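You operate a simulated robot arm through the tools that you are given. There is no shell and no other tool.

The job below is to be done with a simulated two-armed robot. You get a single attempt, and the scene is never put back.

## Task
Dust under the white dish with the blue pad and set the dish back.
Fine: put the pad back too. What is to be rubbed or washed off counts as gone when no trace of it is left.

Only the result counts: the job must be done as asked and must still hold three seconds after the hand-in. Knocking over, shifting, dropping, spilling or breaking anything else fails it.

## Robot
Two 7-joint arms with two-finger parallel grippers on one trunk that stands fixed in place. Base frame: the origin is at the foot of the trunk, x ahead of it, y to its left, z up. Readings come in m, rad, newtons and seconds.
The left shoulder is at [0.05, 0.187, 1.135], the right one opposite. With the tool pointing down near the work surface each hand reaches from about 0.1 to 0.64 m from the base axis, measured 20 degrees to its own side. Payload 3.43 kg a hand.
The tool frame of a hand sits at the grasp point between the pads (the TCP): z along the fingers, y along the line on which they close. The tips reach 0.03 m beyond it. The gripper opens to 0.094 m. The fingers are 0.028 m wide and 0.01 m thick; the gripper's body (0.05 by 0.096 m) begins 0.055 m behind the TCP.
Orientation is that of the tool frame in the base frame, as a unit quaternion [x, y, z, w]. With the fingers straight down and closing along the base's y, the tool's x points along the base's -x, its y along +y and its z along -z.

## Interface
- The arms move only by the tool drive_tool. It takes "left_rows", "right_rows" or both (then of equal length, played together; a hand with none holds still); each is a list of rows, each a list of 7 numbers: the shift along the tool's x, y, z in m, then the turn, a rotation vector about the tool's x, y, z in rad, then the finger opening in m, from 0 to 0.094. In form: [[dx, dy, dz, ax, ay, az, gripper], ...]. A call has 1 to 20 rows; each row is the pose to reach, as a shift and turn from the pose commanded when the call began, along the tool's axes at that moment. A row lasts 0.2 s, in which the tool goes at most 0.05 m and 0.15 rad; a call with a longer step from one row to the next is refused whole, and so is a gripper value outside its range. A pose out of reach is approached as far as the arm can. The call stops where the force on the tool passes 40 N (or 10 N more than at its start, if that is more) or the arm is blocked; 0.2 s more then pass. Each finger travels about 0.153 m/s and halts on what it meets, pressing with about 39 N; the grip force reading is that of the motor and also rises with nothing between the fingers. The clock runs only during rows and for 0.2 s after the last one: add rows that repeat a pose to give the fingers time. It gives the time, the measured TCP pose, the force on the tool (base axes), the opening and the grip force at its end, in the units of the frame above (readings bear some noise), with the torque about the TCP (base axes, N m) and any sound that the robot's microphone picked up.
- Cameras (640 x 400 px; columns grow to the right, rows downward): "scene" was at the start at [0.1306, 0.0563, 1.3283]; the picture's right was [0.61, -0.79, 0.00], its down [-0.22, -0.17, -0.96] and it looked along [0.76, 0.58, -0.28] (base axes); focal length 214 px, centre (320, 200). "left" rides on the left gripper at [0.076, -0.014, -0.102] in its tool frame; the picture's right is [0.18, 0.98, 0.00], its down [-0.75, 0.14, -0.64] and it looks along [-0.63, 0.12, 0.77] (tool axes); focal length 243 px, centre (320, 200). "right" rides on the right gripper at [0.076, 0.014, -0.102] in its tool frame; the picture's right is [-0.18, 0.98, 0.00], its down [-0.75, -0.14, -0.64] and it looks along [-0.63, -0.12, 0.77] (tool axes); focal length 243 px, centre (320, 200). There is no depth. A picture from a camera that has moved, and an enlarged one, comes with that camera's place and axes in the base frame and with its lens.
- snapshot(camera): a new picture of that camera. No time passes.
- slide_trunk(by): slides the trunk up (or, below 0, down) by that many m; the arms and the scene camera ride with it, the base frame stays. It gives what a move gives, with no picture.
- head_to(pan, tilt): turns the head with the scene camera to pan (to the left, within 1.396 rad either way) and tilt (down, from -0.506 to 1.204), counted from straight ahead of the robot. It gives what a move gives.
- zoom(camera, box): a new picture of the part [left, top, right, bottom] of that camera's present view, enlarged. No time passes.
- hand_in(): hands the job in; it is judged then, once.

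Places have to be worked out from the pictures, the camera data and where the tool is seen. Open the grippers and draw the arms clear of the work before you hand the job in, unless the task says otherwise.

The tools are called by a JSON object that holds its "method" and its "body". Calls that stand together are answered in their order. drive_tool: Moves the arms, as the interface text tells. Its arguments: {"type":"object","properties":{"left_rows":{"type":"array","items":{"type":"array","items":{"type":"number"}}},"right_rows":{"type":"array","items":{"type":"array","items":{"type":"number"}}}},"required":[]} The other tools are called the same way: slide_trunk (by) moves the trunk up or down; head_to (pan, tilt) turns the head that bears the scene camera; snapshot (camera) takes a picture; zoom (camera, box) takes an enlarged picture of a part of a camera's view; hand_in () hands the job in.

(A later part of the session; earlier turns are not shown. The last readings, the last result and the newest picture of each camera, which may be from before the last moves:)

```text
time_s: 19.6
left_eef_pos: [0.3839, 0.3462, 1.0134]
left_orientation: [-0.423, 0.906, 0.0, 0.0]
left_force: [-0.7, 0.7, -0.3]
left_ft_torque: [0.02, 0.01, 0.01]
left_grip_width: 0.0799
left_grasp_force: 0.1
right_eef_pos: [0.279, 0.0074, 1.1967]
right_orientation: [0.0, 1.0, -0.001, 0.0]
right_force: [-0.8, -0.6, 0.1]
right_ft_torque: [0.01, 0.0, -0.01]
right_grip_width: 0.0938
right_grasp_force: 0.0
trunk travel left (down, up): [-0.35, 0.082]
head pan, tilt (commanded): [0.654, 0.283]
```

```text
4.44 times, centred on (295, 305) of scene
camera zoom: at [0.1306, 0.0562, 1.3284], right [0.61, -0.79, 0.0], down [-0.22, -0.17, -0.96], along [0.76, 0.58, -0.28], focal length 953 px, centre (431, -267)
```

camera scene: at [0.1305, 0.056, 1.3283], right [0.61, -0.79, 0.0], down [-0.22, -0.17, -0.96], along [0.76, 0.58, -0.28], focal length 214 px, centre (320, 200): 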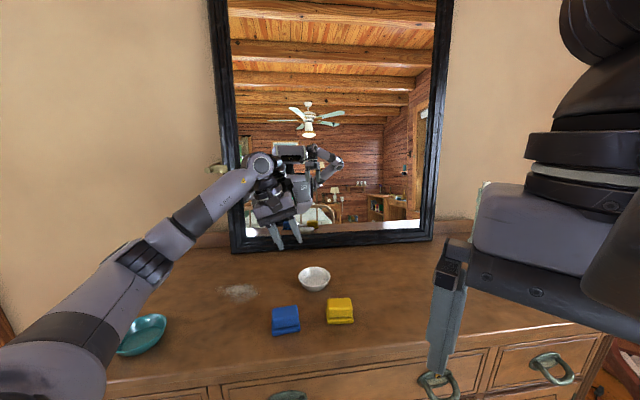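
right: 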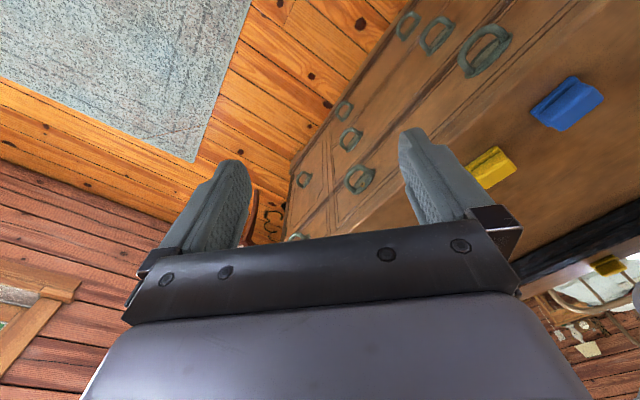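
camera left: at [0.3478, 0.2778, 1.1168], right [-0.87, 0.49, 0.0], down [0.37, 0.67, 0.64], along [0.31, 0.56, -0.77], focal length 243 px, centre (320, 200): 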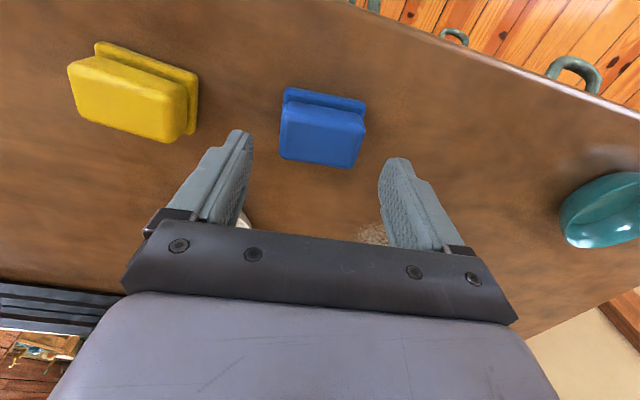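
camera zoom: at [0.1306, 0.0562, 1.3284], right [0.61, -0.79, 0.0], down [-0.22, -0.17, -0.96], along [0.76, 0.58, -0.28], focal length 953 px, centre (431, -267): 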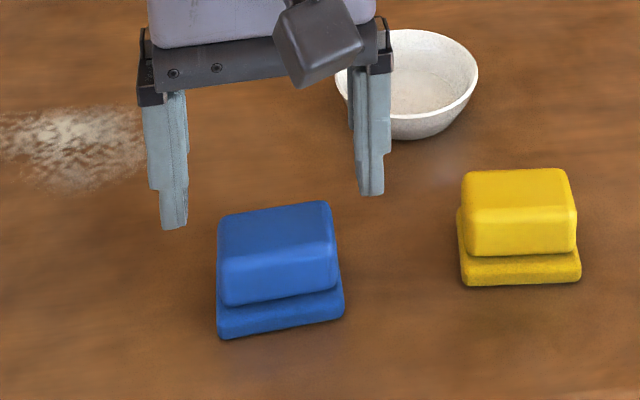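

The alignment looks good; the TCP is about 3 mm too far back, so I'll correct that while lowering to z≈0.977, which keeps the tips above the pad's flange.

{"method": "drive_tool", "body": {"left_rows": [[0.0035, 0, 0.012, 0, 0, 0, 0.08], [0.0035, 0, 0.024, 0, 0, 0, 0.08], [0.0035, 0, 0.036, 0, 0, 0, 0.08], [0.0035, 0, 0.036, 0, 0, 0, 0.08]]}}

{"method": "snapshot", "body": {"camera": "left"}}

{"method": "zoom", "body": {"camera": "scene", "box": [240, 270, 340, 345]}}

```text
time_s: 20.6
left_eef_pos: [0.3828, 0.3427, 0.9775]
left_orientation: [-0.424, 0.906, 0.0, 0.0]
left_force: [-0.2, 0.2, 0.1]
left_ft_torque: [0.0, -0.04, -0.02]
left_grip_width: 0.0799
left_grasp_force: 0.1
right_eef_pos: [0.2786, 0.0079, 1.1962]
right_orientation: [0.0, 1.0, 0.0, 0.0]
right_force: [0.4, -0.2, 0.1]
right_ft_torque: [0.0, -0.03, -0.03]
right_grip_width: 0.0939
right_grasp_force: 0.0
trunk travel left (down, up): [-0.35, 0.082]
head pan, tilt (commanded): [0.654, 0.283]
```

```text
taken
camera left: at [0.3449, 0.2744, 1.0817], right [-0.87, 0.49, 0.0], down [0.37, 0.67, 0.64], along [0.31, 0.56, -0.77], focal length 243 px, centre (320, 200)
```

left: 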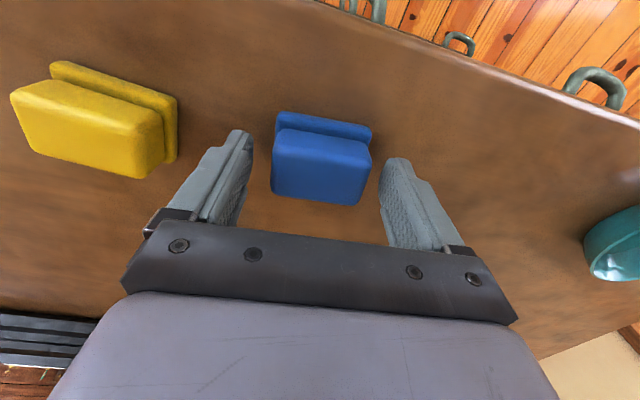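

```text
5.33 times, centred on (290, 308) of scene
camera zoom: at [0.1306, 0.0563, 1.3284], right [0.61, -0.79, 0.0], down [-0.22, -0.17, -0.96], along [0.76, 0.58, -0.28], focal length 1144 px, centre (480, -373)
```

zoom: 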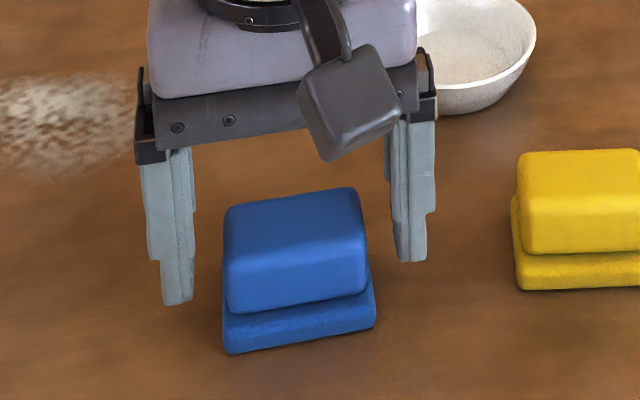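

Both fingers stand beside the pad's ends with the tips above the flange. I'll close slowly on it.

{"method": "drive_tool", "body": {"left_rows": [[0, 0, 0, 0, 0, 0, 0.07], [0, 0, 0, 0, 0, 0, 0.062], [0, 0, 0, 0, 0, 0, 0.057], [0, 0, 0, 0, 0, 0, 0.052], [0, 0, 0, 0, 0, 0, 0.047], [0, 0, 0, 0, 0, 0, 0.04], [0, 0, 0, 0, 0, 0, 0.04]]}}

{"method": "snapshot", "body": {"camera": "left"}}

{"method": "zoom", "body": {"camera": "scene", "box": [240, 270, 340, 345]}}

{"method": "zoom", "body": {"camera": "scene", "box": [200, 260, 310, 340]}}

```text
time_s: 22.2
left_eef_pos: [0.3818, 0.342, 0.9787]
left_orientation: [-0.424, 0.905, -0.001, 0.0]
left_force: [-0.4, -0.1, 0.9]
left_ft_torque: [-0.02, 0.01, -0.02]
left_grip_width: 0.0549
left_grasp_force: 38.8
right_eef_pos: [0.2795, 0.0074, 1.1956]
right_orientation: [0.0, 1.0, 0.0, 0.0]
right_force: [-0.4, 0.8, 0.0]
right_ft_torque: [-0.01, 0.03, -0.03]
right_grip_width: 0.0938
right_grasp_force: 0.0
trunk travel left (down, up): [-0.35, 0.082]
head pan, tilt (commanded): [0.654, 0.283]
```

```text
taken
camera left: at [0.3449, 0.2745, 1.0819], right [-0.87, 0.49, 0.0], down [0.37, 0.67, 0.64], along [0.31, 0.56, -0.77], focal length 243 px, centre (320, 200)
```

left: 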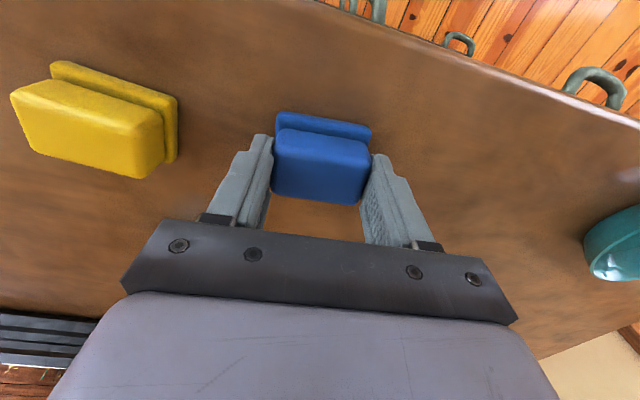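

```text
5.33 times, centred on (290, 308) of scene
camera zoom: at [0.1306, 0.0563, 1.3284], right [0.61, -0.79, 0.0], down [-0.22, -0.17, -0.96], along [0.76, 0.58, -0.28], focal length 1144 px, centre (480, -373)
```

zoom: 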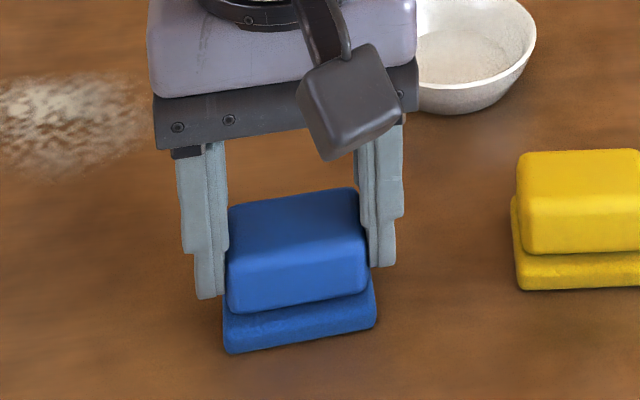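

```text
5.00 times, centred on (255, 300) of scene
camera zoom: at [0.1306, 0.0563, 1.3284], right [0.61, -0.79, 0.0], down [-0.22, -0.17, -0.96], along [0.76, 0.58, -0.28], focal length 1072 px, centre (645, -300)
```

zoom: 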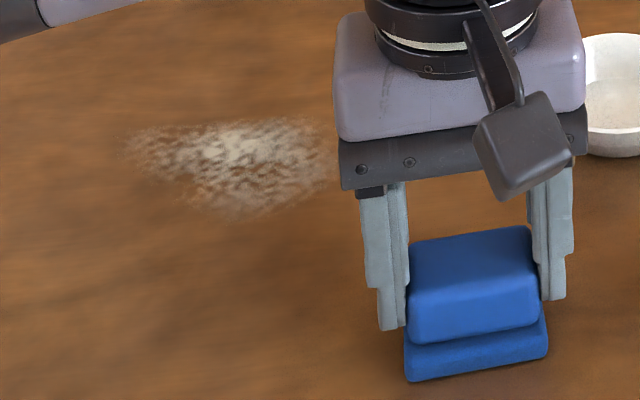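

The pad is gripped at 0.055 m without shifting in the picture. I'll lift it 3 cm and carry it to the near-right corner of the dust.

{"method": "drive_tool", "body": {"left_rows": [[0, 0, -0.012, 0, 0, 0, 0.04], [0, 0, -0.03, 0, 0, 0, 0.04], [-0.03, 0.021, -0.03, 0, 0, 0, 0.04], [-0.061, 0.042, -0.03, 0, 0, 0, 0.04], [-0.0917, 0.0632, -0.03, 0, 0, 0, 0.04], [-0.0917, 0.0632, -0.018, 0, 0, 0, 0.04], [-0.0917, 0.0632, -0.008, 0, 0, 0, 0.04]]}}

{"method": "snapshot", "body": {"camera": "left"}}

{"method": "zoom", "body": {"camera": "scene", "box": [190, 230, 320, 320]}}

```text
time_s: 23.8
left_eef_pos: [0.391, 0.4513, 0.9855]
left_orientation: [-0.423, 0.906, -0.001, 0.0]
left_force: [0.0, 0.8, -1.9]
left_ft_torque: [0.02, 0.01, 0.02]
left_grip_width: 0.0547
left_grasp_force: 38.9
right_eef_pos: [0.2791, 0.0069, 1.1957]
right_orientation: [0.0, 1.0, 0.0, -0.001]
right_force: [-0.4, 0.2, -1.0]
right_ft_torque: [0.02, 0.01, -0.02]
right_grip_width: 0.094
right_grasp_force: 0.1
trunk travel left (down, up): [-0.35, 0.082]
head pan, tilt (commanded): [0.654, 0.283]
```

```text
taken
camera left: at [0.3538, 0.3832, 1.0888], right [-0.87, 0.49, 0.0], down [0.37, 0.67, 0.64], along [0.31, 0.56, -0.77], focal length 243 px, centre (320, 200)
```

left: 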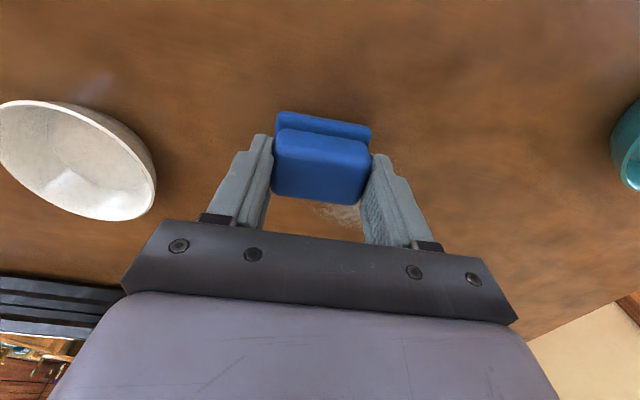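

```text
4.44 times, centred on (255, 275) of scene
camera zoom: at [0.1307, 0.0564, 1.3283], right [0.61, -0.79, 0.0], down [-0.22, -0.17, -0.96], along [0.76, 0.58, -0.28], focal length 953 px, centre (609, -133)
```

zoom: 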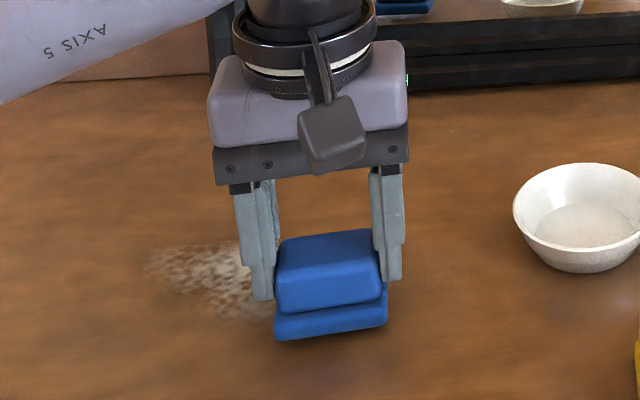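

The pad is at the dust's right-near corner. I'll lower it to contact and press lightly.

{"method": "drive_tool", "body": {"left_rows": [[0, 0, 0.005, 0, 0, 0, 0.04], [0, 0, 0.008, 0, 0, 0, 0.04], [0, 0, 0.01, 0, 0, 0, 0.04], [0, 0, 0.01, 0, 0, 0, 0.04]]}}

```text
time_s: 24.8
left_eef_pos: [0.3911, 0.4521, 0.9785]
left_orientation: [-0.424, 0.906, 0.0, 0.002]
left_force: [-0.1, 1.1, 13.9]
left_ft_torque: [0.01, 0.27, -0.05]
left_grip_width: 0.055
left_grasp_force: 38.9
right_eef_pos: [0.2786, 0.0053, 1.196]
right_orientation: [-0.001, 1.0, 0.0, 0.0]
right_force: [-0.5, 0.7, 0.1]
right_ft_torque: [-0.01, 0.01, 0.01]
right_grip_width: 0.094
right_grasp_force: 0.1
trunk travel left (down, up): [-0.35, 0.082]
head pan, tilt (commanded): [0.654, 0.283]
```

The press reads about 14 N, which is suitable. I'll sweep back and forth across the first three strips of the patch.

{"method": "drive_tool", "body": {"left_rows": [[0, 0.02, 0, 0, 0, 0, 0.04], [0, 0.04, 0, 0, 0, 0, 0.04], [0, 0.06, 0, 0, 0, 0, 0.04], [0, 0.08, 0, 0, 0, 0, 0.04], [0, 0.1, 0, 0, 0, 0, 0.04], [0, 0.12, 0, 0, 0, 0, 0.04], [-0.025, 0.12, 0, 0, 0, 0, 0.04], [-0.025, 0.1, 0, 0, 0, 0, 0.04], [-0.025, 0.08, 0, 0, 0, 0, 0.04], [-0.025, 0.06, 0, 0, 0, 0, 0.04], [-0.025, 0.04, 0, 0, 0, 0, 0.04], [-0.025, 0.02, 0, 0, 0, 0, 0.04], [-0.025, 0.0, 0, 0, 0, 0, 0.04], [-0.05, 0.0, 0, 0, 0, 0, 0.04], [-0.05, 0.02, 0, 0, 0, 0, 0.04], [-0.05, 0.04, 0, 0, 0, 0, 0.04], [-0.05, 0.06, 0, 0, 0, 0, 0.04], [-0.05, 0.08, 0, 0, 0, 0, 0.04], [-0.05, 0.1, 0, 0, 0, 0, 0.04], [-0.05, 0.12, 0, 0, 0, 0, 0.04]]}}

{"method": "snapshot", "body": {"camera": "left"}}

{"method": "zoom", "body": {"camera": "scene", "box": [190, 230, 320, 320]}}

```text
time_s: 29.0
left_eef_pos: [0.3331, 0.5675, 0.9791]
left_orientation: [-0.424, 0.906, 0.001, 0.001]
left_force: [1.5, -2.7, 10.9]
left_ft_torque: [-0.16, -0.3, 0.0]
left_grip_width: 0.055
left_grasp_force: 38.8
right_eef_pos: [0.2785, 0.0065, 1.1958]
right_orientation: [0.0, 1.0, 0.0, 0.001]
right_force: [0.3, -0.4, 0.5]
right_ft_torque: [-0.02, 0.0, -0.03]
right_grip_width: 0.0941
right_grasp_force: 0.0
trunk travel left (down, up): [-0.35, 0.082]
head pan, tilt (commanded): [0.654, 0.283]
```

```text
taken
camera left: at [0.295, 0.5005, 1.0816], right [-0.87, 0.49, 0.0], down [0.37, 0.67, 0.64], along [0.31, 0.56, -0.77], focal length 243 px, centre (320, 200)
```

left: 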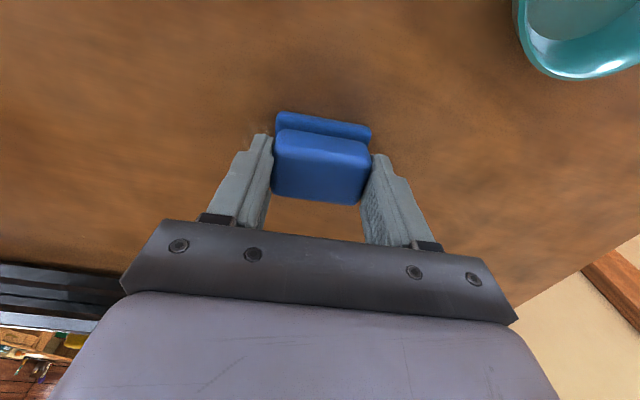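

```text
4.44 times, centred on (255, 275) of scene
camera zoom: at [0.1302, 0.055, 1.3284], right [0.61, -0.79, 0.0], down [-0.22, -0.17, -0.96], along [0.76, 0.58, -0.28], focal length 953 px, centre (609, -133)
```

zoom: 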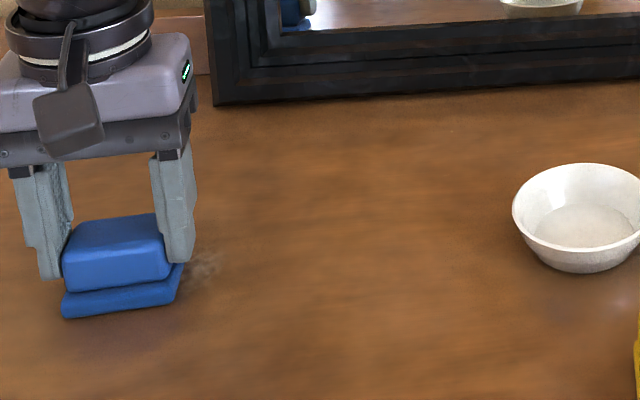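

Only a faint trace remains by the far strip near (0.377, 0.558). I'll sweep the far strips, then pass back over the middle.

{"method": "drive_tool", "body": {"left_rows": [[-0.02, 0.0, 0, 0, 0, 0, 0.04], [-0.02, -0.02, 0, 0, 0, 0, 0.04], [-0.02, -0.04, 0, 0, 0, 0, 0.04], [-0.02, -0.06, 0, 0, 0, 0, 0.04], [-0.02, -0.08, 0, 0, 0, 0, 0.04], [-0.02, -0.1, 0, 0, 0, 0, 0.04], [-0.02, -0.12, 0, 0, 0, 0, 0.04], [-0.04, -0.12, 0, 0, 0, 0, 0.04], [-0.04, -0.1, 0, 0, 0, 0, 0.04], [-0.04, -0.08, 0, 0, 0, 0, 0.04], [-0.04, -0.06, 0, 0, 0, 0, 0.04], [-0.04, -0.04, 0, 0, 0, 0, 0.04], [-0.04, -0.02, 0, 0, 0, 0, 0.04], [-0.04, 0.0, 0, 0, 0, 0, 0.04], [-0.02, 0.01, 0, 0, 0, 0, 0.04], [0.0, 0.02, 0, 0, 0, 0, 0.04], [0.0, 0.01, -0.01, 0, 0, 0, 0.04], [0.01, 0.01, -0.03, 0, 0, 0, 0.04]]}}

{"method": "snapshot", "body": {"camera": "left"}}

{"method": "zoom", "body": {"camera": "scene", "box": [190, 230, 320, 320]}}

```text
time_s: 32.8
left_eef_pos: [0.3167, 0.567, 1.0068]
left_orientation: [-0.424, 0.906, 0.0, -0.002]
left_force: [0.6, 0.1, -1.1]
left_ft_torque: [0.03, -0.01, 0.02]
left_grip_width: 0.055
left_grasp_force: 39.1
right_eef_pos: [0.2803, 0.008, 1.1969]
right_orientation: [0.0, 1.0, 0.0, 0.0]
right_force: [-0.7, -0.1, -0.4]
right_ft_torque: [-0.04, -0.03, 0.0]
right_grip_width: 0.0938
right_grasp_force: 0.2
trunk travel left (down, up): [-0.35, 0.082]
head pan, tilt (commanded): [0.654, 0.283]
```

```text
taken
camera left: at [0.2799, 0.5003, 1.1098], right [-0.87, 0.49, 0.0], down [0.38, 0.67, 0.64], along [0.31, 0.56, -0.77], focal length 243 px, centre (320, 200)
```

left: 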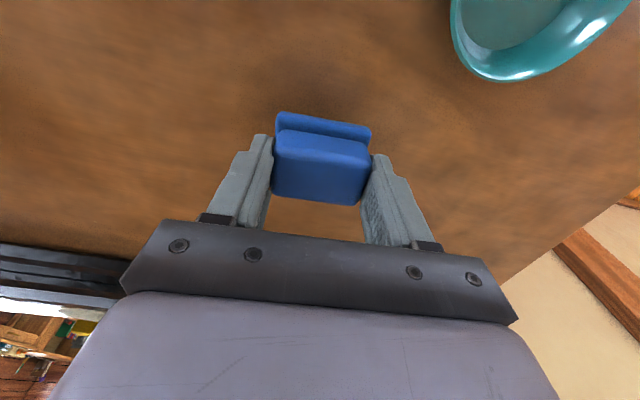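

```text
4.44 times, centred on (255, 275) of scene
camera zoom: at [0.1304, 0.0561, 1.3283], right [0.61, -0.79, 0.0], down [-0.22, -0.17, -0.96], along [0.76, 0.58, -0.28], focal length 953 px, centre (609, -133)
```

zoom: 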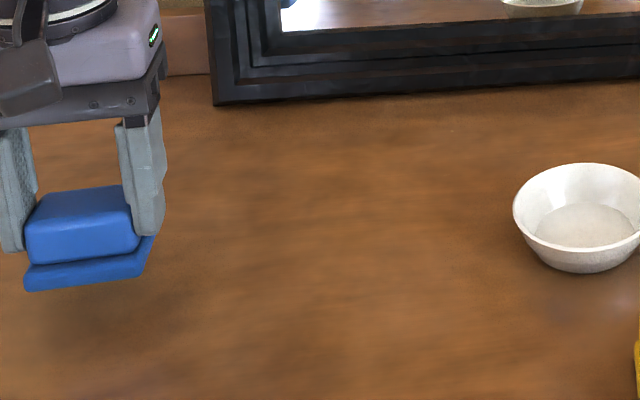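

The patch looks clean from here. I'll look closer at the area for any remaining trace.

{"method": "zoom", "body": {"camera": "scene", "box": [210, 270, 290, 320]}}

{"method": "drive_tool", "body": {"left_rows": [[0.03, -0.02, -0.02, 0, 0, 0, 0.04], [0.06, -0.05, -0.03, 0, 0, 0, 0.04], [0.09, -0.08, -0.03, 0, 0, 0, 0.04], [0.12, -0.1, -0.03, 0, 0, 0, 0.04]]}}

{"method": "snapshot", "body": {"camera": "left"}}

{"method": "zoom", "body": {"camera": "scene", "box": [180, 260, 300, 330]}}

```text
8.00 times, centred on (250, 295) of scene
camera zoom: at [0.1304, 0.0561, 1.3283], right [0.61, -0.79, 0.0], down [-0.22, -0.17, -0.96], along [0.76, 0.58, -0.28], focal length 1716 px, centre (880, -560)
```

zoom: 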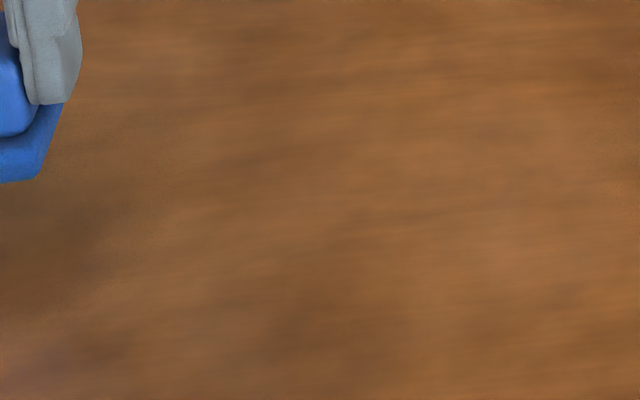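

```text
time_s: 33.8
left_eef_pos: [0.3191, 0.4119, 1.0381]
left_orientation: [-0.426, 0.905, 0.001, 0.0]
left_force: [0.2, -0.2, 1.1]
left_ft_torque: [0.0, 0.01, -0.01]
left_grip_width: 0.055
left_grasp_force: 38.6
right_eef_pos: [0.2797, 0.008, 1.1959]
right_orientation: [0.0, 1.0, 0.0, 0.0]
right_force: [0.2, -0.2, -0.1]
right_ft_torque: [0.0, 0.0, 0.0]
right_grip_width: 0.0939
right_grasp_force: 0.1
trunk travel left (down, up): [-0.35, 0.082]
head pan, tilt (commanded): [0.654, 0.283]
```

```text
taken
camera left: at [0.2811, 0.3442, 1.141], right [-0.87, 0.49, 0.0], down [0.37, 0.67, 0.64], along [0.31, 0.56, -0.77], focal length 243 px, centre (320, 200)
```

left: 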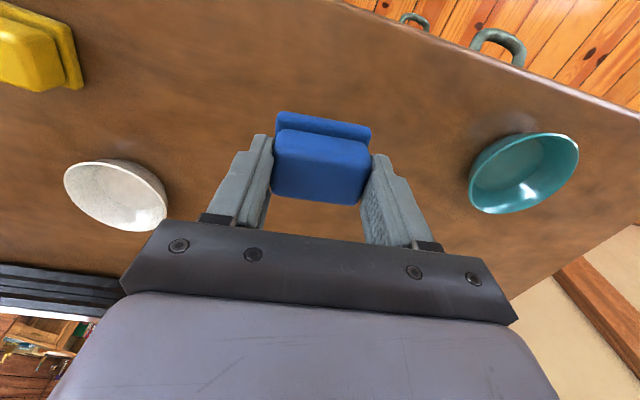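

```text
5.33 times, centred on (240, 295) of scene
camera zoom: at [0.1304, 0.0558, 1.3284], right [0.61, -0.79, 0.0], down [-0.22, -0.17, -0.96], along [0.76, 0.58, -0.28], focal length 1144 px, centre (747, -307)
```

zoom: 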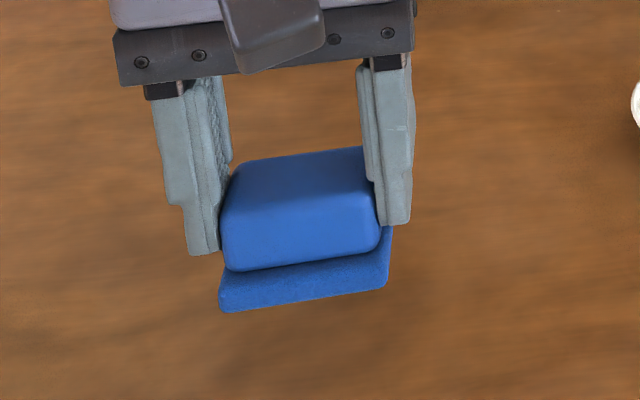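

The wiped area seems clean but the hand partly blocks the view. I'll move the pad to the right, still raised, so both cameras can inspect the whole area.

{"method": "drive_tool", "body": {"left_rows": [[0, -0.03, -0.005, 0, 0, 0, 0.04], [-0.005, -0.065, -0.01, 0, 0, 0, 0.04], [-0.012, -0.1, -0.015, 0, 0, 0, 0.04], [-0.02, -0.13, -0.02, 0, 0, 0, 0.04]]}}

{"method": "zoom", "body": {"camera": "left", "box": [400, 80, 640, 240]}}

{"method": "zoom", "body": {"camera": "scene", "box": [190, 265, 290, 325]}}

```text
time_s: 34.8
left_eef_pos: [0.43, 0.3433, 1.0549]
left_orientation: [-0.424, 0.905, 0.0, 0.0]
left_force: [0.6, -0.2, -0.2]
left_ft_torque: [0.0, 0.01, -0.01]
left_grip_width: 0.0549
left_grasp_force: 39.1
right_eef_pos: [0.2786, 0.0063, 1.1954]
right_orientation: [0.0, 1.0, 0.001, 0.0]
right_force: [-0.8, 0.3, 0.0]
right_ft_torque: [-0.02, 0.06, 0.02]
right_grip_width: 0.0939
right_grasp_force: 0.0
trunk travel left (down, up): [-0.35, 0.082]
head pan, tilt (commanded): [0.654, 0.283]
```

```text
2.50 times, centred on (520, 160) of left
camera zoom: at [0.3932, 0.276, 1.159], right [-0.87, 0.49, 0.0], down [0.37, 0.67, 0.64], along [0.31, 0.56, -0.77], focal length 606 px, centre (-180, 300)
```

zoom: 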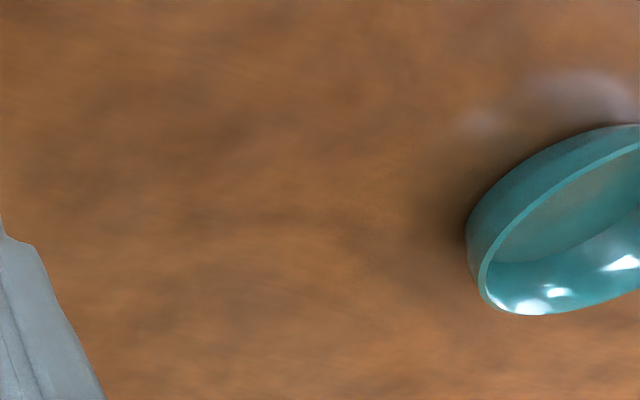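

```text
6.40 times, centred on (240, 295) of scene
camera zoom: at [0.131, 0.0561, 1.3283], right [0.61, -0.79, 0.0], down [-0.22, -0.17, -0.96], along [0.76, 0.58, -0.28], focal length 1373 px, centre (832, -408)
```

zoom: 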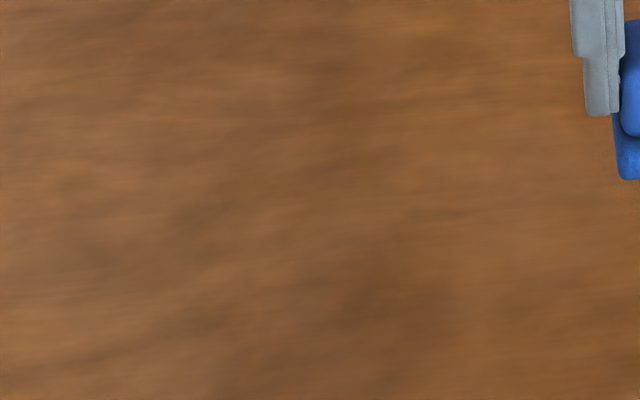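

The scene view shows clean wood. The left finger still hides part of the spot, so I'll raise the hand for one more check before returning the pad.

{"method": "drive_tool", "body": {"left_rows": [[0.01, -0.01, -0.03, 0, 0, 0, 0.04], [0.02, -0.02, -0.06, 0, 0, 0, 0.04], [0.02, -0.03, -0.09, 0, 0, 0, 0.04]]}}

{"method": "snapshot", "body": {"camera": "left"}}

{"method": "zoom", "body": {"camera": "left", "box": [360, 120, 520, 220]}}

```text
time_s: 35.6
left_eef_pos: [0.4401, 0.3087, 1.1449]
left_orientation: [-0.424, 0.906, 0.001, 0.0]
left_force: [-0.5, -0.2, -1.4]
left_ft_torque: [0.03, -0.02, 0.0]
left_grip_width: 0.0549
left_grasp_force: 39.5
right_eef_pos: [0.2783, 0.0067, 1.196]
right_orientation: [0.0, 1.0, 0.001, 0.001]
right_force: [-0.2, -0.4, -0.1]
right_ft_torque: [-0.01, -0.03, 0.0]
right_grip_width: 0.094
right_grasp_force: 0.1
trunk travel left (down, up): [-0.35, 0.082]
head pan, tilt (commanded): [0.654, 0.283]
```

```text
taken
camera left: at [0.4032, 0.2402, 1.2498], right [-0.87, 0.49, 0.0], down [0.37, 0.67, 0.64], along [0.31, 0.56, -0.77], focal length 243 px, centre (320, 200)
```

left: 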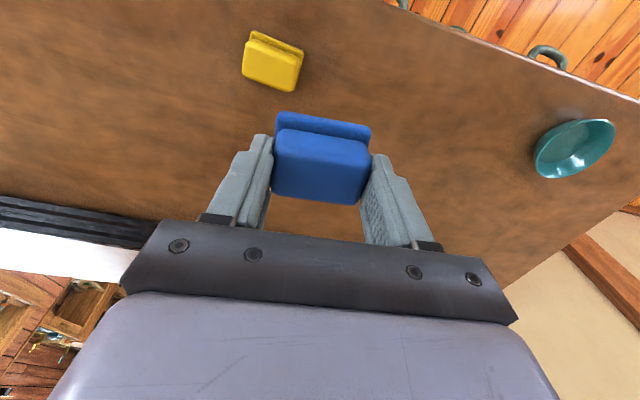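

```text
4.00 times, centred on (440, 170) of left
camera zoom: at [0.4032, 0.2402, 1.2498], right [-0.87, 0.49, 0.0], down [0.37, 0.67, 0.64], along [0.31, 0.56, -0.77], focal length 970 px, centre (-160, 320)
```

zoom: 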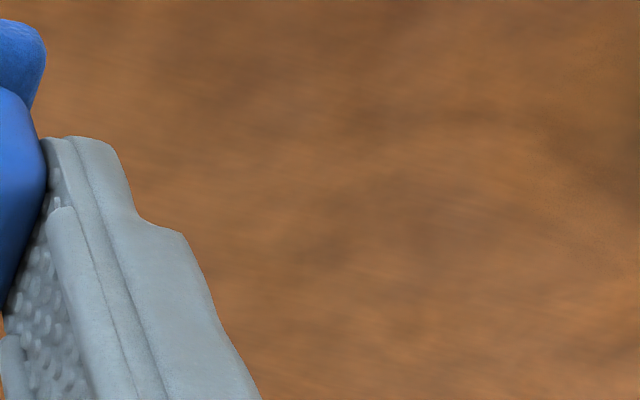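

The spot is clean in every visible part. Now I carry the pad back above its original place and lower it close to the table.

{"method": "drive_tool", "body": {"left_rows": [[0.004, 0.022, 0.03, 0, 0, 0, 0.04], [0.008, 0.045, 0.06, 0, 0, 0, 0.04], [0.0117, 0.0668, 0.095, 0, 0, 0, 0.04], [0.0117, 0.0668, 0.13, 0, 0, 0, 0.04], [0.0117, 0.0668, 0.153, 0, 0, 0, 0.04], [0.0117, 0.0668, 0.161, 0, 0, 0, 0.04], [0.0117, 0.0668, 0.161, 0, 0, 0, 0.04]]}}

{"method": "zoom", "body": {"camera": "scene", "box": [200, 260, 310, 340]}}

```text
time_s: 37.2
left_eef_pos: [0.3822, 0.3423, 0.985]
left_orientation: [-0.424, 0.906, 0.0, 0.0]
left_force: [0.6, 0.5, -1.5]
left_ft_torque: [0.03, 0.0, 0.01]
left_grip_width: 0.0547
left_grasp_force: 39.2
right_eef_pos: [0.2797, 0.0086, 1.1955]
right_orientation: [0.001, 1.0, -0.001, 0.0]
right_force: [-0.9, 0.7, -0.1]
right_ft_torque: [0.01, 0.0, 0.01]
right_grip_width: 0.0939
right_grasp_force: 0.0
trunk travel left (down, up): [-0.35, 0.082]
head pan, tilt (commanded): [0.654, 0.283]
```

```text
5.00 times, centred on (255, 300) of scene
camera zoom: at [0.1306, 0.0563, 1.3283], right [0.61, -0.79, 0.0], down [-0.22, -0.17, -0.96], along [0.76, 0.58, -0.28], focal length 1072 px, centre (645, -300)
```

zoom: 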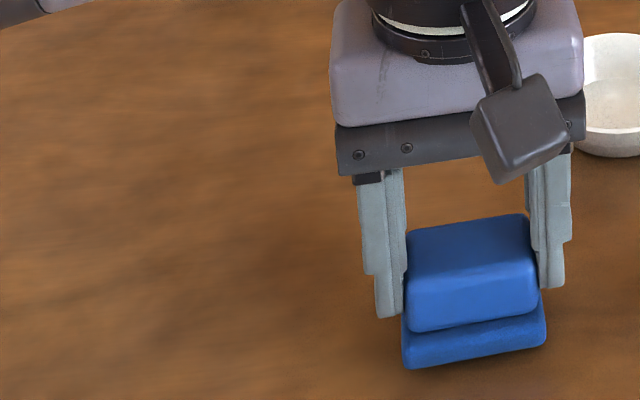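

The pad hangs about 7 mm above its old place, in line with the earlier picture. I'll lower it the rest of the way and check contact.

{"method": "drive_tool", "body": {"left_rows": [[0, 0, 0.004, 0, 0, 0, 0.04], [0, 0, 0.007, 0, 0, 0, 0.04], [0, 0, 0.007, 0, 0, 0, 0.04]]}}

{"method": "zoom", "body": {"camera": "scene", "box": [200, 260, 310, 340]}}

```text
time_s: 38.0
left_eef_pos: [0.3817, 0.342, 0.9782]
left_orientation: [-0.423, 0.906, 0.0, 0.0]
left_force: [0.4, 1.7, 2.1]
left_ft_torque: [0.15, -0.03, 0.01]
left_grip_width: 0.0548
left_grasp_force: 38.8
right_eef_pos: [0.2802, 0.0082, 1.1968]
right_orientation: [0.0, 1.0, 0.0, -0.001]
right_force: [0.1, 0.2, -0.5]
right_ft_torque: [0.06, -0.01, 0.01]
right_grip_width: 0.0941
right_grasp_force: 0.2
trunk travel left (down, up): [-0.35, 0.082]
head pan, tilt (commanded): [0.654, 0.283]
```

```text
5.00 times, centred on (255, 300) of scene
camera zoom: at [0.1303, 0.0562, 1.3285], right [0.61, -0.79, 0.0], down [-0.22, -0.17, -0.96], along [0.76, 0.58, -0.28], focal length 1072 px, centre (645, -300)
```

zoom: 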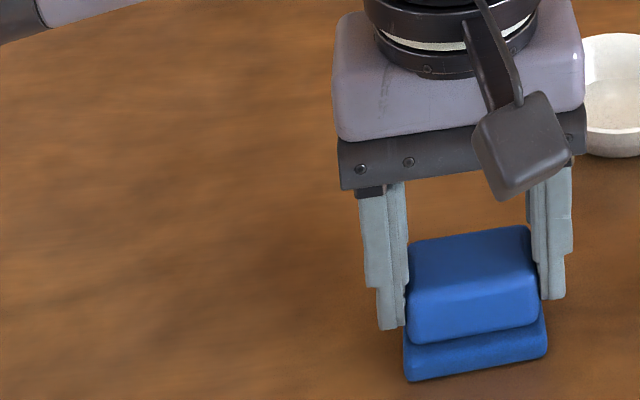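

The pad is in contact (2 N) and matches its original pixels. I'll open slowly and rise straight up.

{"method": "drive_tool", "body": {"left_rows": [[0, 0, 0, 0, 0, 0, 0.055], [0, 0, 0, 0, 0, 0, 0.06], [0, 0, 0, 0, 0, 0, 0.068], [0, 0, 0, 0, 0, 0, 0.078], [0, 0, 0, 0, 0, 0, 0.08], [0, 0, -0.015, 0, 0, 0, 0.08], [0, 0, -0.045, 0, 0, 0, 0.08], [0, 0, -0.09, 0, 0, 0, 0.08], [0, 0, -0.13, 0, 0, 0, 0.08]]}}

{"method": "zoom", "body": {"camera": "scene", "box": [200, 260, 310, 340]}}

{"method": "snapshot", "body": {"camera": "left"}}

```text
time_s: 40.0
left_eef_pos: [0.3798, 0.3439, 1.1096]
left_orientation: [-0.424, 0.906, 0.001, -0.001]
left_force: [-1.1, -0.2, -0.6]
left_ft_torque: [-0.02, -0.04, -0.01]
left_grip_width: 0.0797
left_grasp_force: 0.1
right_eef_pos: [0.2785, 0.0072, 1.1957]
right_orientation: [0.001, 1.0, 0.0, 0.0]
right_force: [-0.3, 0.3, 0.3]
right_ft_torque: [-0.01, -0.02, 0.01]
right_grip_width: 0.0939
right_grasp_force: 0.1
trunk travel left (down, up): [-0.35, 0.082]
head pan, tilt (commanded): [0.654, 0.283]
```

```text
5.00 times, centred on (255, 300) of scene
camera zoom: at [0.1304, 0.056, 1.3283], right [0.61, -0.79, 0.0], down [-0.22, -0.17, -0.96], along [0.76, 0.58, -0.28], focal length 1072 px, centre (645, -300)
```

zoom: 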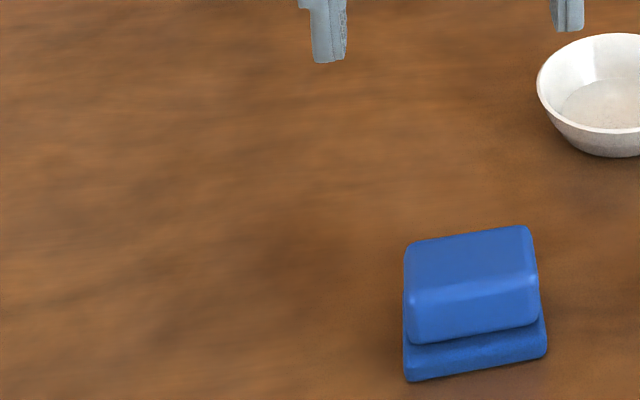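

```text
taken
camera left: at [0.3428, 0.2757, 1.2125], right [-0.87, 0.49, 0.0], down [0.37, 0.67, 0.64], along [0.31, 0.56, -0.77], focal length 243 px, centre (320, 200)
```

left: 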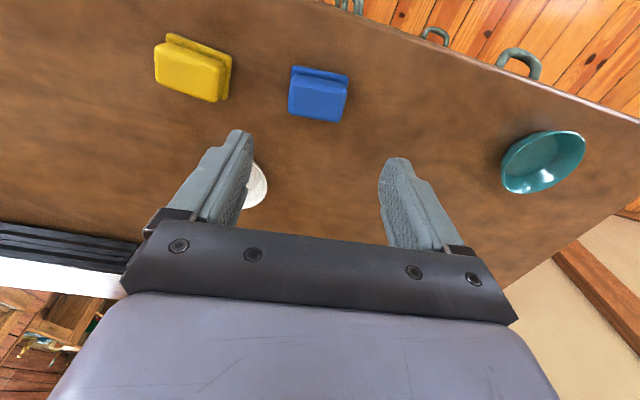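

The pad is back on exactly its original pixels and the table is clean. Next I move to the same tilted pre-grasp pose beside the dish's left wall that I released it from.

{"method": "drive_tool", "body": {"left_rows": [[-0.033, -0.004, 0.0, 0.08, 0.003, 0.018, 0.06], [-0.066, -0.009, 0.01, 0.16, 0.006, 0.036, 0.04], [-0.1, -0.0135, 0.035, 0.245, 0.009, 0.055, 0.04], [-0.1334, -0.0181, 0.0617, 0.331, 0.0126, 0.0744, 0.04], [-0.1334, -0.0181, 0.0617, 0.331, 0.0126, 0.0744, 0.04]]}}

{"method": "snapshot", "body": {"camera": "left"}}

{"method": "zoom", "body": {"camera": "scene", "box": [260, 220, 370, 310]}}

```text
time_s: 41.2
left_eef_pos: [0.4816, 0.435, 1.0484]
left_orientation: [-0.385, 0.908, -0.152, 0.066]
left_force: [-0.1, 0.5, 0.8]
left_ft_torque: [0.0, 0.02, 0.02]
left_grip_width: 0.0397
left_grasp_force: 0.1
right_eef_pos: [0.2797, 0.0079, 1.197]
right_orientation: [0.001, 1.0, 0.0, 0.001]
right_force: [0.5, -0.6, 0.6]
right_ft_torque: [-0.02, 0.0, -0.02]
right_grip_width: 0.0938
right_grasp_force: 0.0
trunk travel left (down, up): [-0.35, 0.082]
head pan, tilt (commanded): [0.654, 0.283]
```

```text
taken
camera left: at [0.4133, 0.3951, 1.15], right [-0.8, 0.51, -0.32], down [0.28, 0.78, 0.56], along [0.54, 0.36, -0.76], focal length 243 px, centre (320, 200)
```

left: 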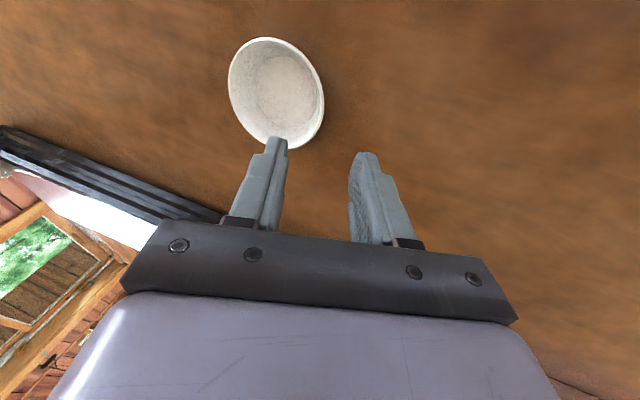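

```text
4.44 times, centred on (315, 265) of scene
camera zoom: at [0.1305, 0.0561, 1.3284], right [0.61, -0.79, 0.0], down [-0.22, -0.17, -0.96], along [0.76, 0.58, -0.28], focal length 953 px, centre (342, -89)
```

zoom: 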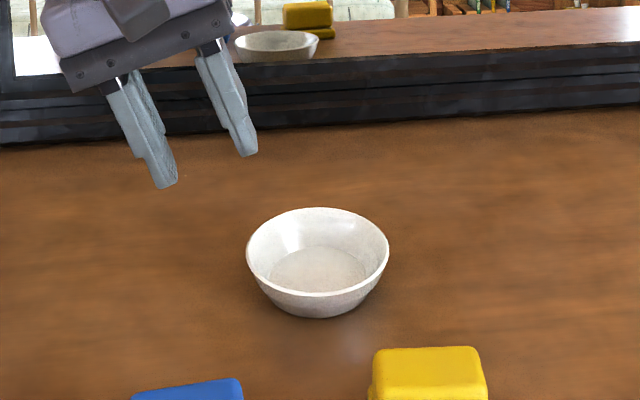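

The pose is reproduced, and the formerly dusty area on the right of this view is clean. I'll approach along the tool axis in stages.

{"method": "drive_tool", "body": {"left_rows": [[0, 0, 0.02, 0, 0, 0, 0.04], [0, 0, 0.04, 0, 0, 0, 0.04], [0, 0, 0.05, 0, 0, 0, 0.04]]}}

{"method": "zoom", "body": {"camera": "left", "box": [180, 40, 380, 240]}}

{"method": "zoom", "body": {"camera": "scene", "box": [260, 220, 370, 310]}}

```text
time_s: 42.0
left_eef_pos: [0.4941, 0.4219, 1.0003]
left_orientation: [-0.384, 0.908, -0.151, 0.064]
left_force: [-0.2, 0.3, 0.4]
left_ft_torque: [0.0, -0.01, 0.04]
left_grip_width: 0.04
left_grasp_force: 0.0
right_eef_pos: [0.2793, 0.0075, 1.1964]
right_orientation: [0.0, 1.0, -0.001, 0.0]
right_force: [-0.2, 0.5, 0.3]
right_ft_torque: [-0.01, 0.01, 0.02]
right_grip_width: 0.094
right_grasp_force: 0.1
trunk travel left (down, up): [-0.35, 0.082]
head pan, tilt (commanded): [0.654, 0.283]
```

```text
2.00 times, centred on (280, 140) of left
camera zoom: at [0.4257, 0.3819, 1.1023], right [-0.8, 0.52, -0.32], down [0.28, 0.78, 0.56], along [0.54, 0.36, -0.76], focal length 485 px, centre (400, 320)
```

zoom: 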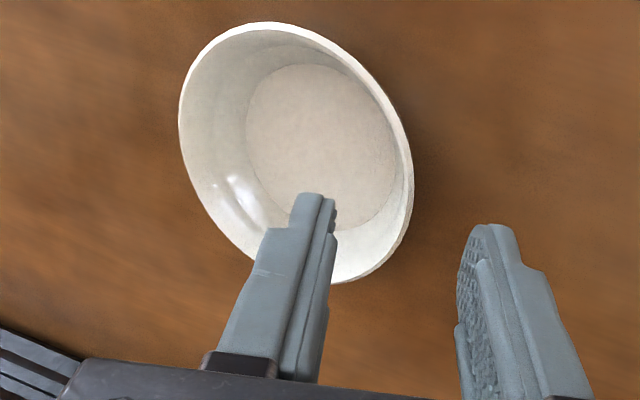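

```text
4.44 times, centred on (315, 265) of scene
camera zoom: at [0.1306, 0.0563, 1.3283], right [0.61, -0.79, 0.0], down [-0.22, -0.17, -0.96], along [0.76, 0.58, -0.28], focal length 953 px, centre (342, -89)
```

zoom: 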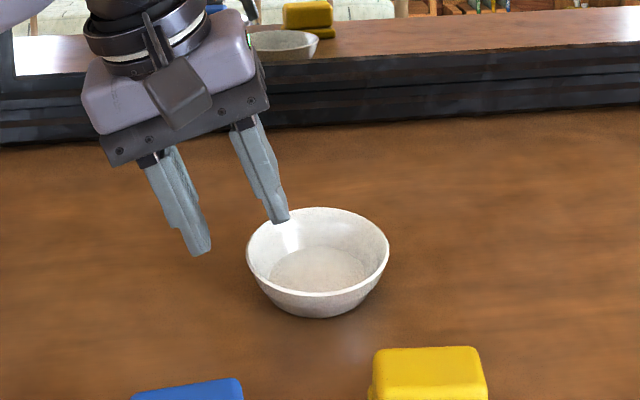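

The straddle looks right again. I'll finish the last 2.5 cm to the previous grip depth and close slowly.

{"method": "drive_tool", "body": {"left_rows": [[0, 0, 0.012, 0, 0, 0, 0.04], [0, 0, 0.025, 0, 0, 0, 0.04], [0, 0, 0.025, 0, 0, 0, 0.04]]}}

{"method": "zoom", "body": {"camera": "left", "box": [180, 40, 380, 240]}}

{"method": "drive_tool", "body": {"left_rows": [[0, 0, 0, 0, 0, 0, 0.03], [0, 0, 0, 0, 0, 0, 0.022], [0, 0, 0, 0, 0, 0, 0.016], [0, 0, 0, 0, 0, 0, 0.012], [0, 0, 0, 0, 0, 0, 0.009], [0, 0, 0, 0, 0, 0, 0.006], [0, 0, 0, 0, 0, 0, 0.003], [0, 0, 0, 0, 0, 0, 0.0], [0, 0, 0, 0, 0, 0, 0.0]]}}

{"method": "zoom", "body": {"camera": "left", "box": [180, 40, 380, 240]}}

{"method": "zoom", "body": {"camera": "scene", "box": [295, 250, 355, 300]}}

```text
time_s: 42.8
left_eef_pos: [0.4989, 0.4161, 0.976]
left_orientation: [-0.384, 0.909, -0.151, 0.064]
left_force: [0.8, 0.0, 0.2]
left_ft_torque: [0.02, 0.02, 0.03]
left_grip_width: 0.0401
left_grasp_force: 0.0
right_eef_pos: [0.2794, 0.0082, 1.1968]
right_orientation: [0.0, 1.0, 0.0, 0.0]
right_force: [0.1, -0.6, -0.2]
right_ft_torque: [-0.02, -0.04, -0.02]
right_grip_width: 0.0941
right_grasp_force: 0.1
trunk travel left (down, up): [-0.35, 0.082]
head pan, tilt (commanded): [0.654, 0.283]
```

```text
2.00 times, centred on (280, 140) of left
camera zoom: at [0.4322, 0.3748, 1.0776], right [-0.8, 0.51, -0.32], down [0.28, 0.78, 0.56], along [0.54, 0.36, -0.76], focal length 485 px, centre (400, 320)
```

zoom: 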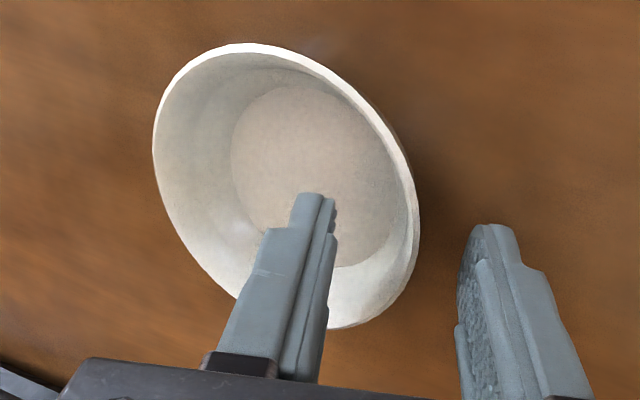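

```text
time_s: 44.8
left_eef_pos: [0.4988, 0.4152, 0.9761]
left_orientation: [-0.384, 0.909, -0.151, 0.066]
left_force: [2.8, 0.9, 5.2]
left_ft_torque: [-0.28, -0.31, 0.13]
left_grip_width: 0.0054
left_grasp_force: 39.1
right_eef_pos: [0.2786, 0.0075, 1.1968]
right_orientation: [0.0, 1.0, 0.0, 0.0]
right_force: [0.2, 0.2, 0.4]
right_ft_torque: [0.0, 0.0, -0.02]
right_grip_width: 0.094
right_grasp_force: 0.1
trunk travel left (down, up): [-0.35, 0.082]
head pan, tilt (commanded): [0.654, 0.283]
```

```text
2.00 times, centred on (280, 140) of left
camera zoom: at [0.4321, 0.3746, 1.0785], right [-0.8, 0.51, -0.32], down [0.28, 0.78, 0.56], along [0.54, 0.36, -0.76], focal length 485 px, centre (400, 320)
```

zoom: 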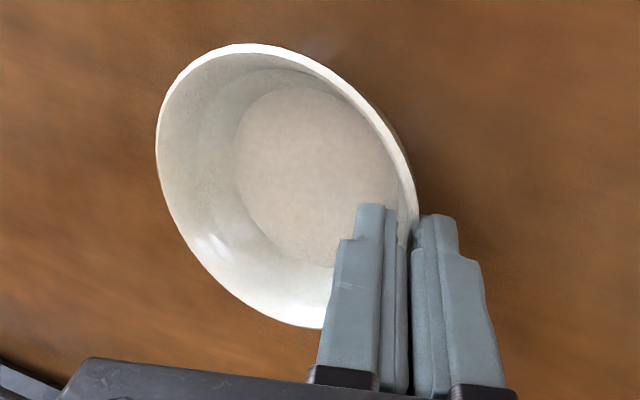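

```text
8.00 times, centred on (325, 275) of scene
camera zoom: at [0.1303, 0.056, 1.3284], right [0.61, -0.79, 0.0], down [-0.22, -0.17, -0.96], along [0.76, 0.58, -0.28], focal length 1716 px, centre (280, -400)
```

zoom: 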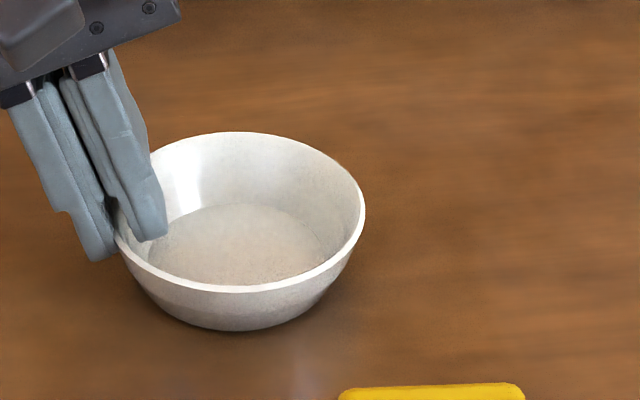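

The grip matches the first one. I'll lift 6 cm and carry the dish back over its original place, with a few mm of correction for the slide at the first grasp.

{"method": "drive_tool", "body": {"left_rows": [[0, -0.0065, -0.0189, 0, 0, 0, 0.0], [0, -0.013, -0.0378, 0, 0, 0, 0.0], [0, -0.0194, -0.0566, 0, 0, 0, 0.0], [0, 0.0061, -0.0654, 0, 0, 0, 0.0], [0, 0.0316, -0.0742, 0, 0, 0, 0.0], [0, 0.0571, -0.083, 0, 0, 0, 0.0], [0, 0.0826, -0.0918, 0, 0, 0, 0.0], [-0.0001, 0.1081, -0.1006, 0, 0, 0, 0.0], [-0.0001, 0.1336, -0.1094, 0, 0, 0, 0.0], [-0.0002, 0.1591, -0.1181, 0, 0, 0, 0.0], [-0.0002, 0.1846, -0.1269, 0, 0, 0, 0.0]]}}

{"method": "snapshot", "body": {"camera": "left"}}

{"method": "zoom", "body": {"camera": "scene", "box": [200, 260, 310, 340]}}

```text
time_s: 47.2
left_eef_pos: [0.3438, 0.5661, 1.0346]
left_orientation: [-0.385, 0.908, -0.153, 0.065]
left_force: [-0.3, 0.2, -1.5]
left_ft_torque: [0.03, 0.03, -0.03]
left_grip_width: 0.0022
left_grasp_force: 36.9
right_eef_pos: [0.2794, 0.0074, 1.1957]
right_orientation: [0.0, 1.0, -0.001, 0.0]
right_force: [-0.1, -0.4, 0.4]
right_ft_torque: [0.01, 0.03, 0.02]
right_grip_width: 0.0942
right_grasp_force: 0.0
trunk travel left (down, up): [-0.35, 0.082]
head pan, tilt (commanded): [0.654, 0.283]
```

```text
taken
camera left: at [0.2765, 0.5256, 1.1372], right [-0.79, 0.52, -0.32], down [0.28, 0.78, 0.56], along [0.54, 0.36, -0.76], focal length 243 px, centre (320, 200)
```

left: 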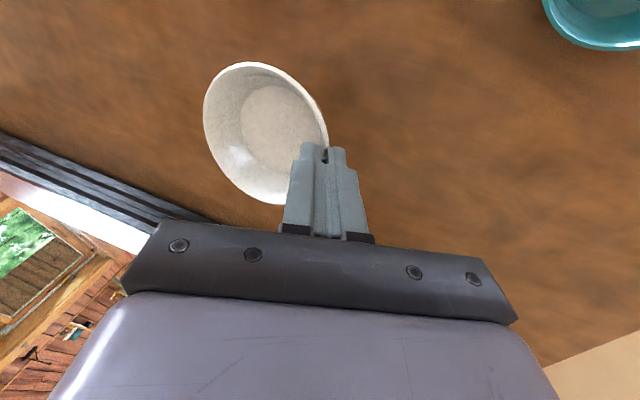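

```text
5.00 times, centred on (255, 300) of scene
camera zoom: at [0.1304, 0.0563, 1.3284], right [0.61, -0.79, 0.0], down [-0.22, -0.17, -0.96], along [0.76, 0.58, -0.28], focal length 1072 px, centre (645, -300)
```

zoom: 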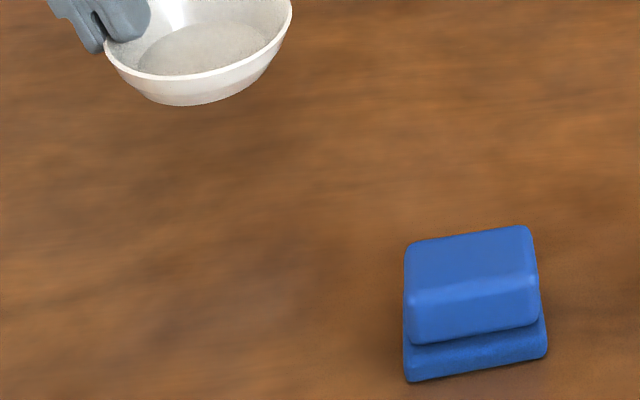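

The opening has shrunk from 5.4 to 2.2 mm, so the dish may be slipping. I'll zoom in at once (no time passes) to see how it's held.

{"method": "zoom", "body": {"camera": "left", "box": [240, 100, 400, 240]}}

{"method": "zoom", "body": {"camera": "scene", "box": [190, 235, 280, 295]}}

```text
2.86 times, centred on (320, 170) of left
camera zoom: at [0.2765, 0.5256, 1.1372], right [-0.79, 0.52, -0.32], down [0.28, 0.78, 0.56], along [0.54, 0.36, -0.76], focal length 693 px, centre (320, 286)
```

zoom: 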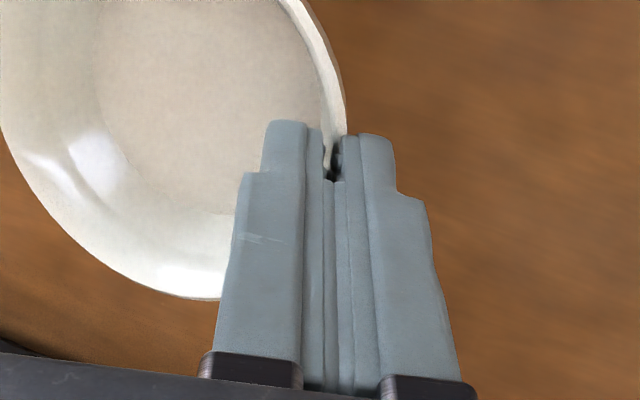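

```text
6.67 times, centred on (235, 265) of scene
camera zoom: at [0.1304, 0.0563, 1.3284], right [0.61, -0.79, 0.0], down [-0.22, -0.17, -0.96], along [0.76, 0.58, -0.28], focal length 1430 px, centre (887, -233)
```

zoom: 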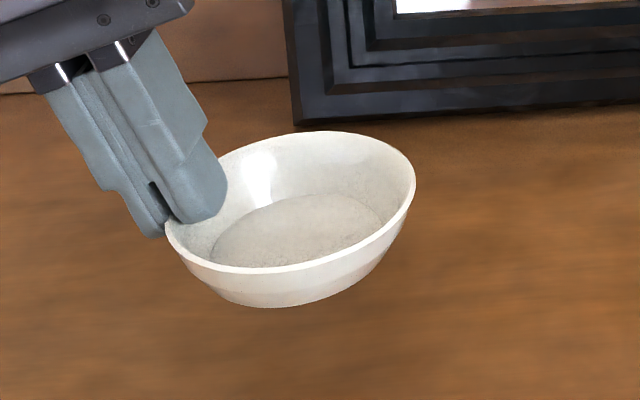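

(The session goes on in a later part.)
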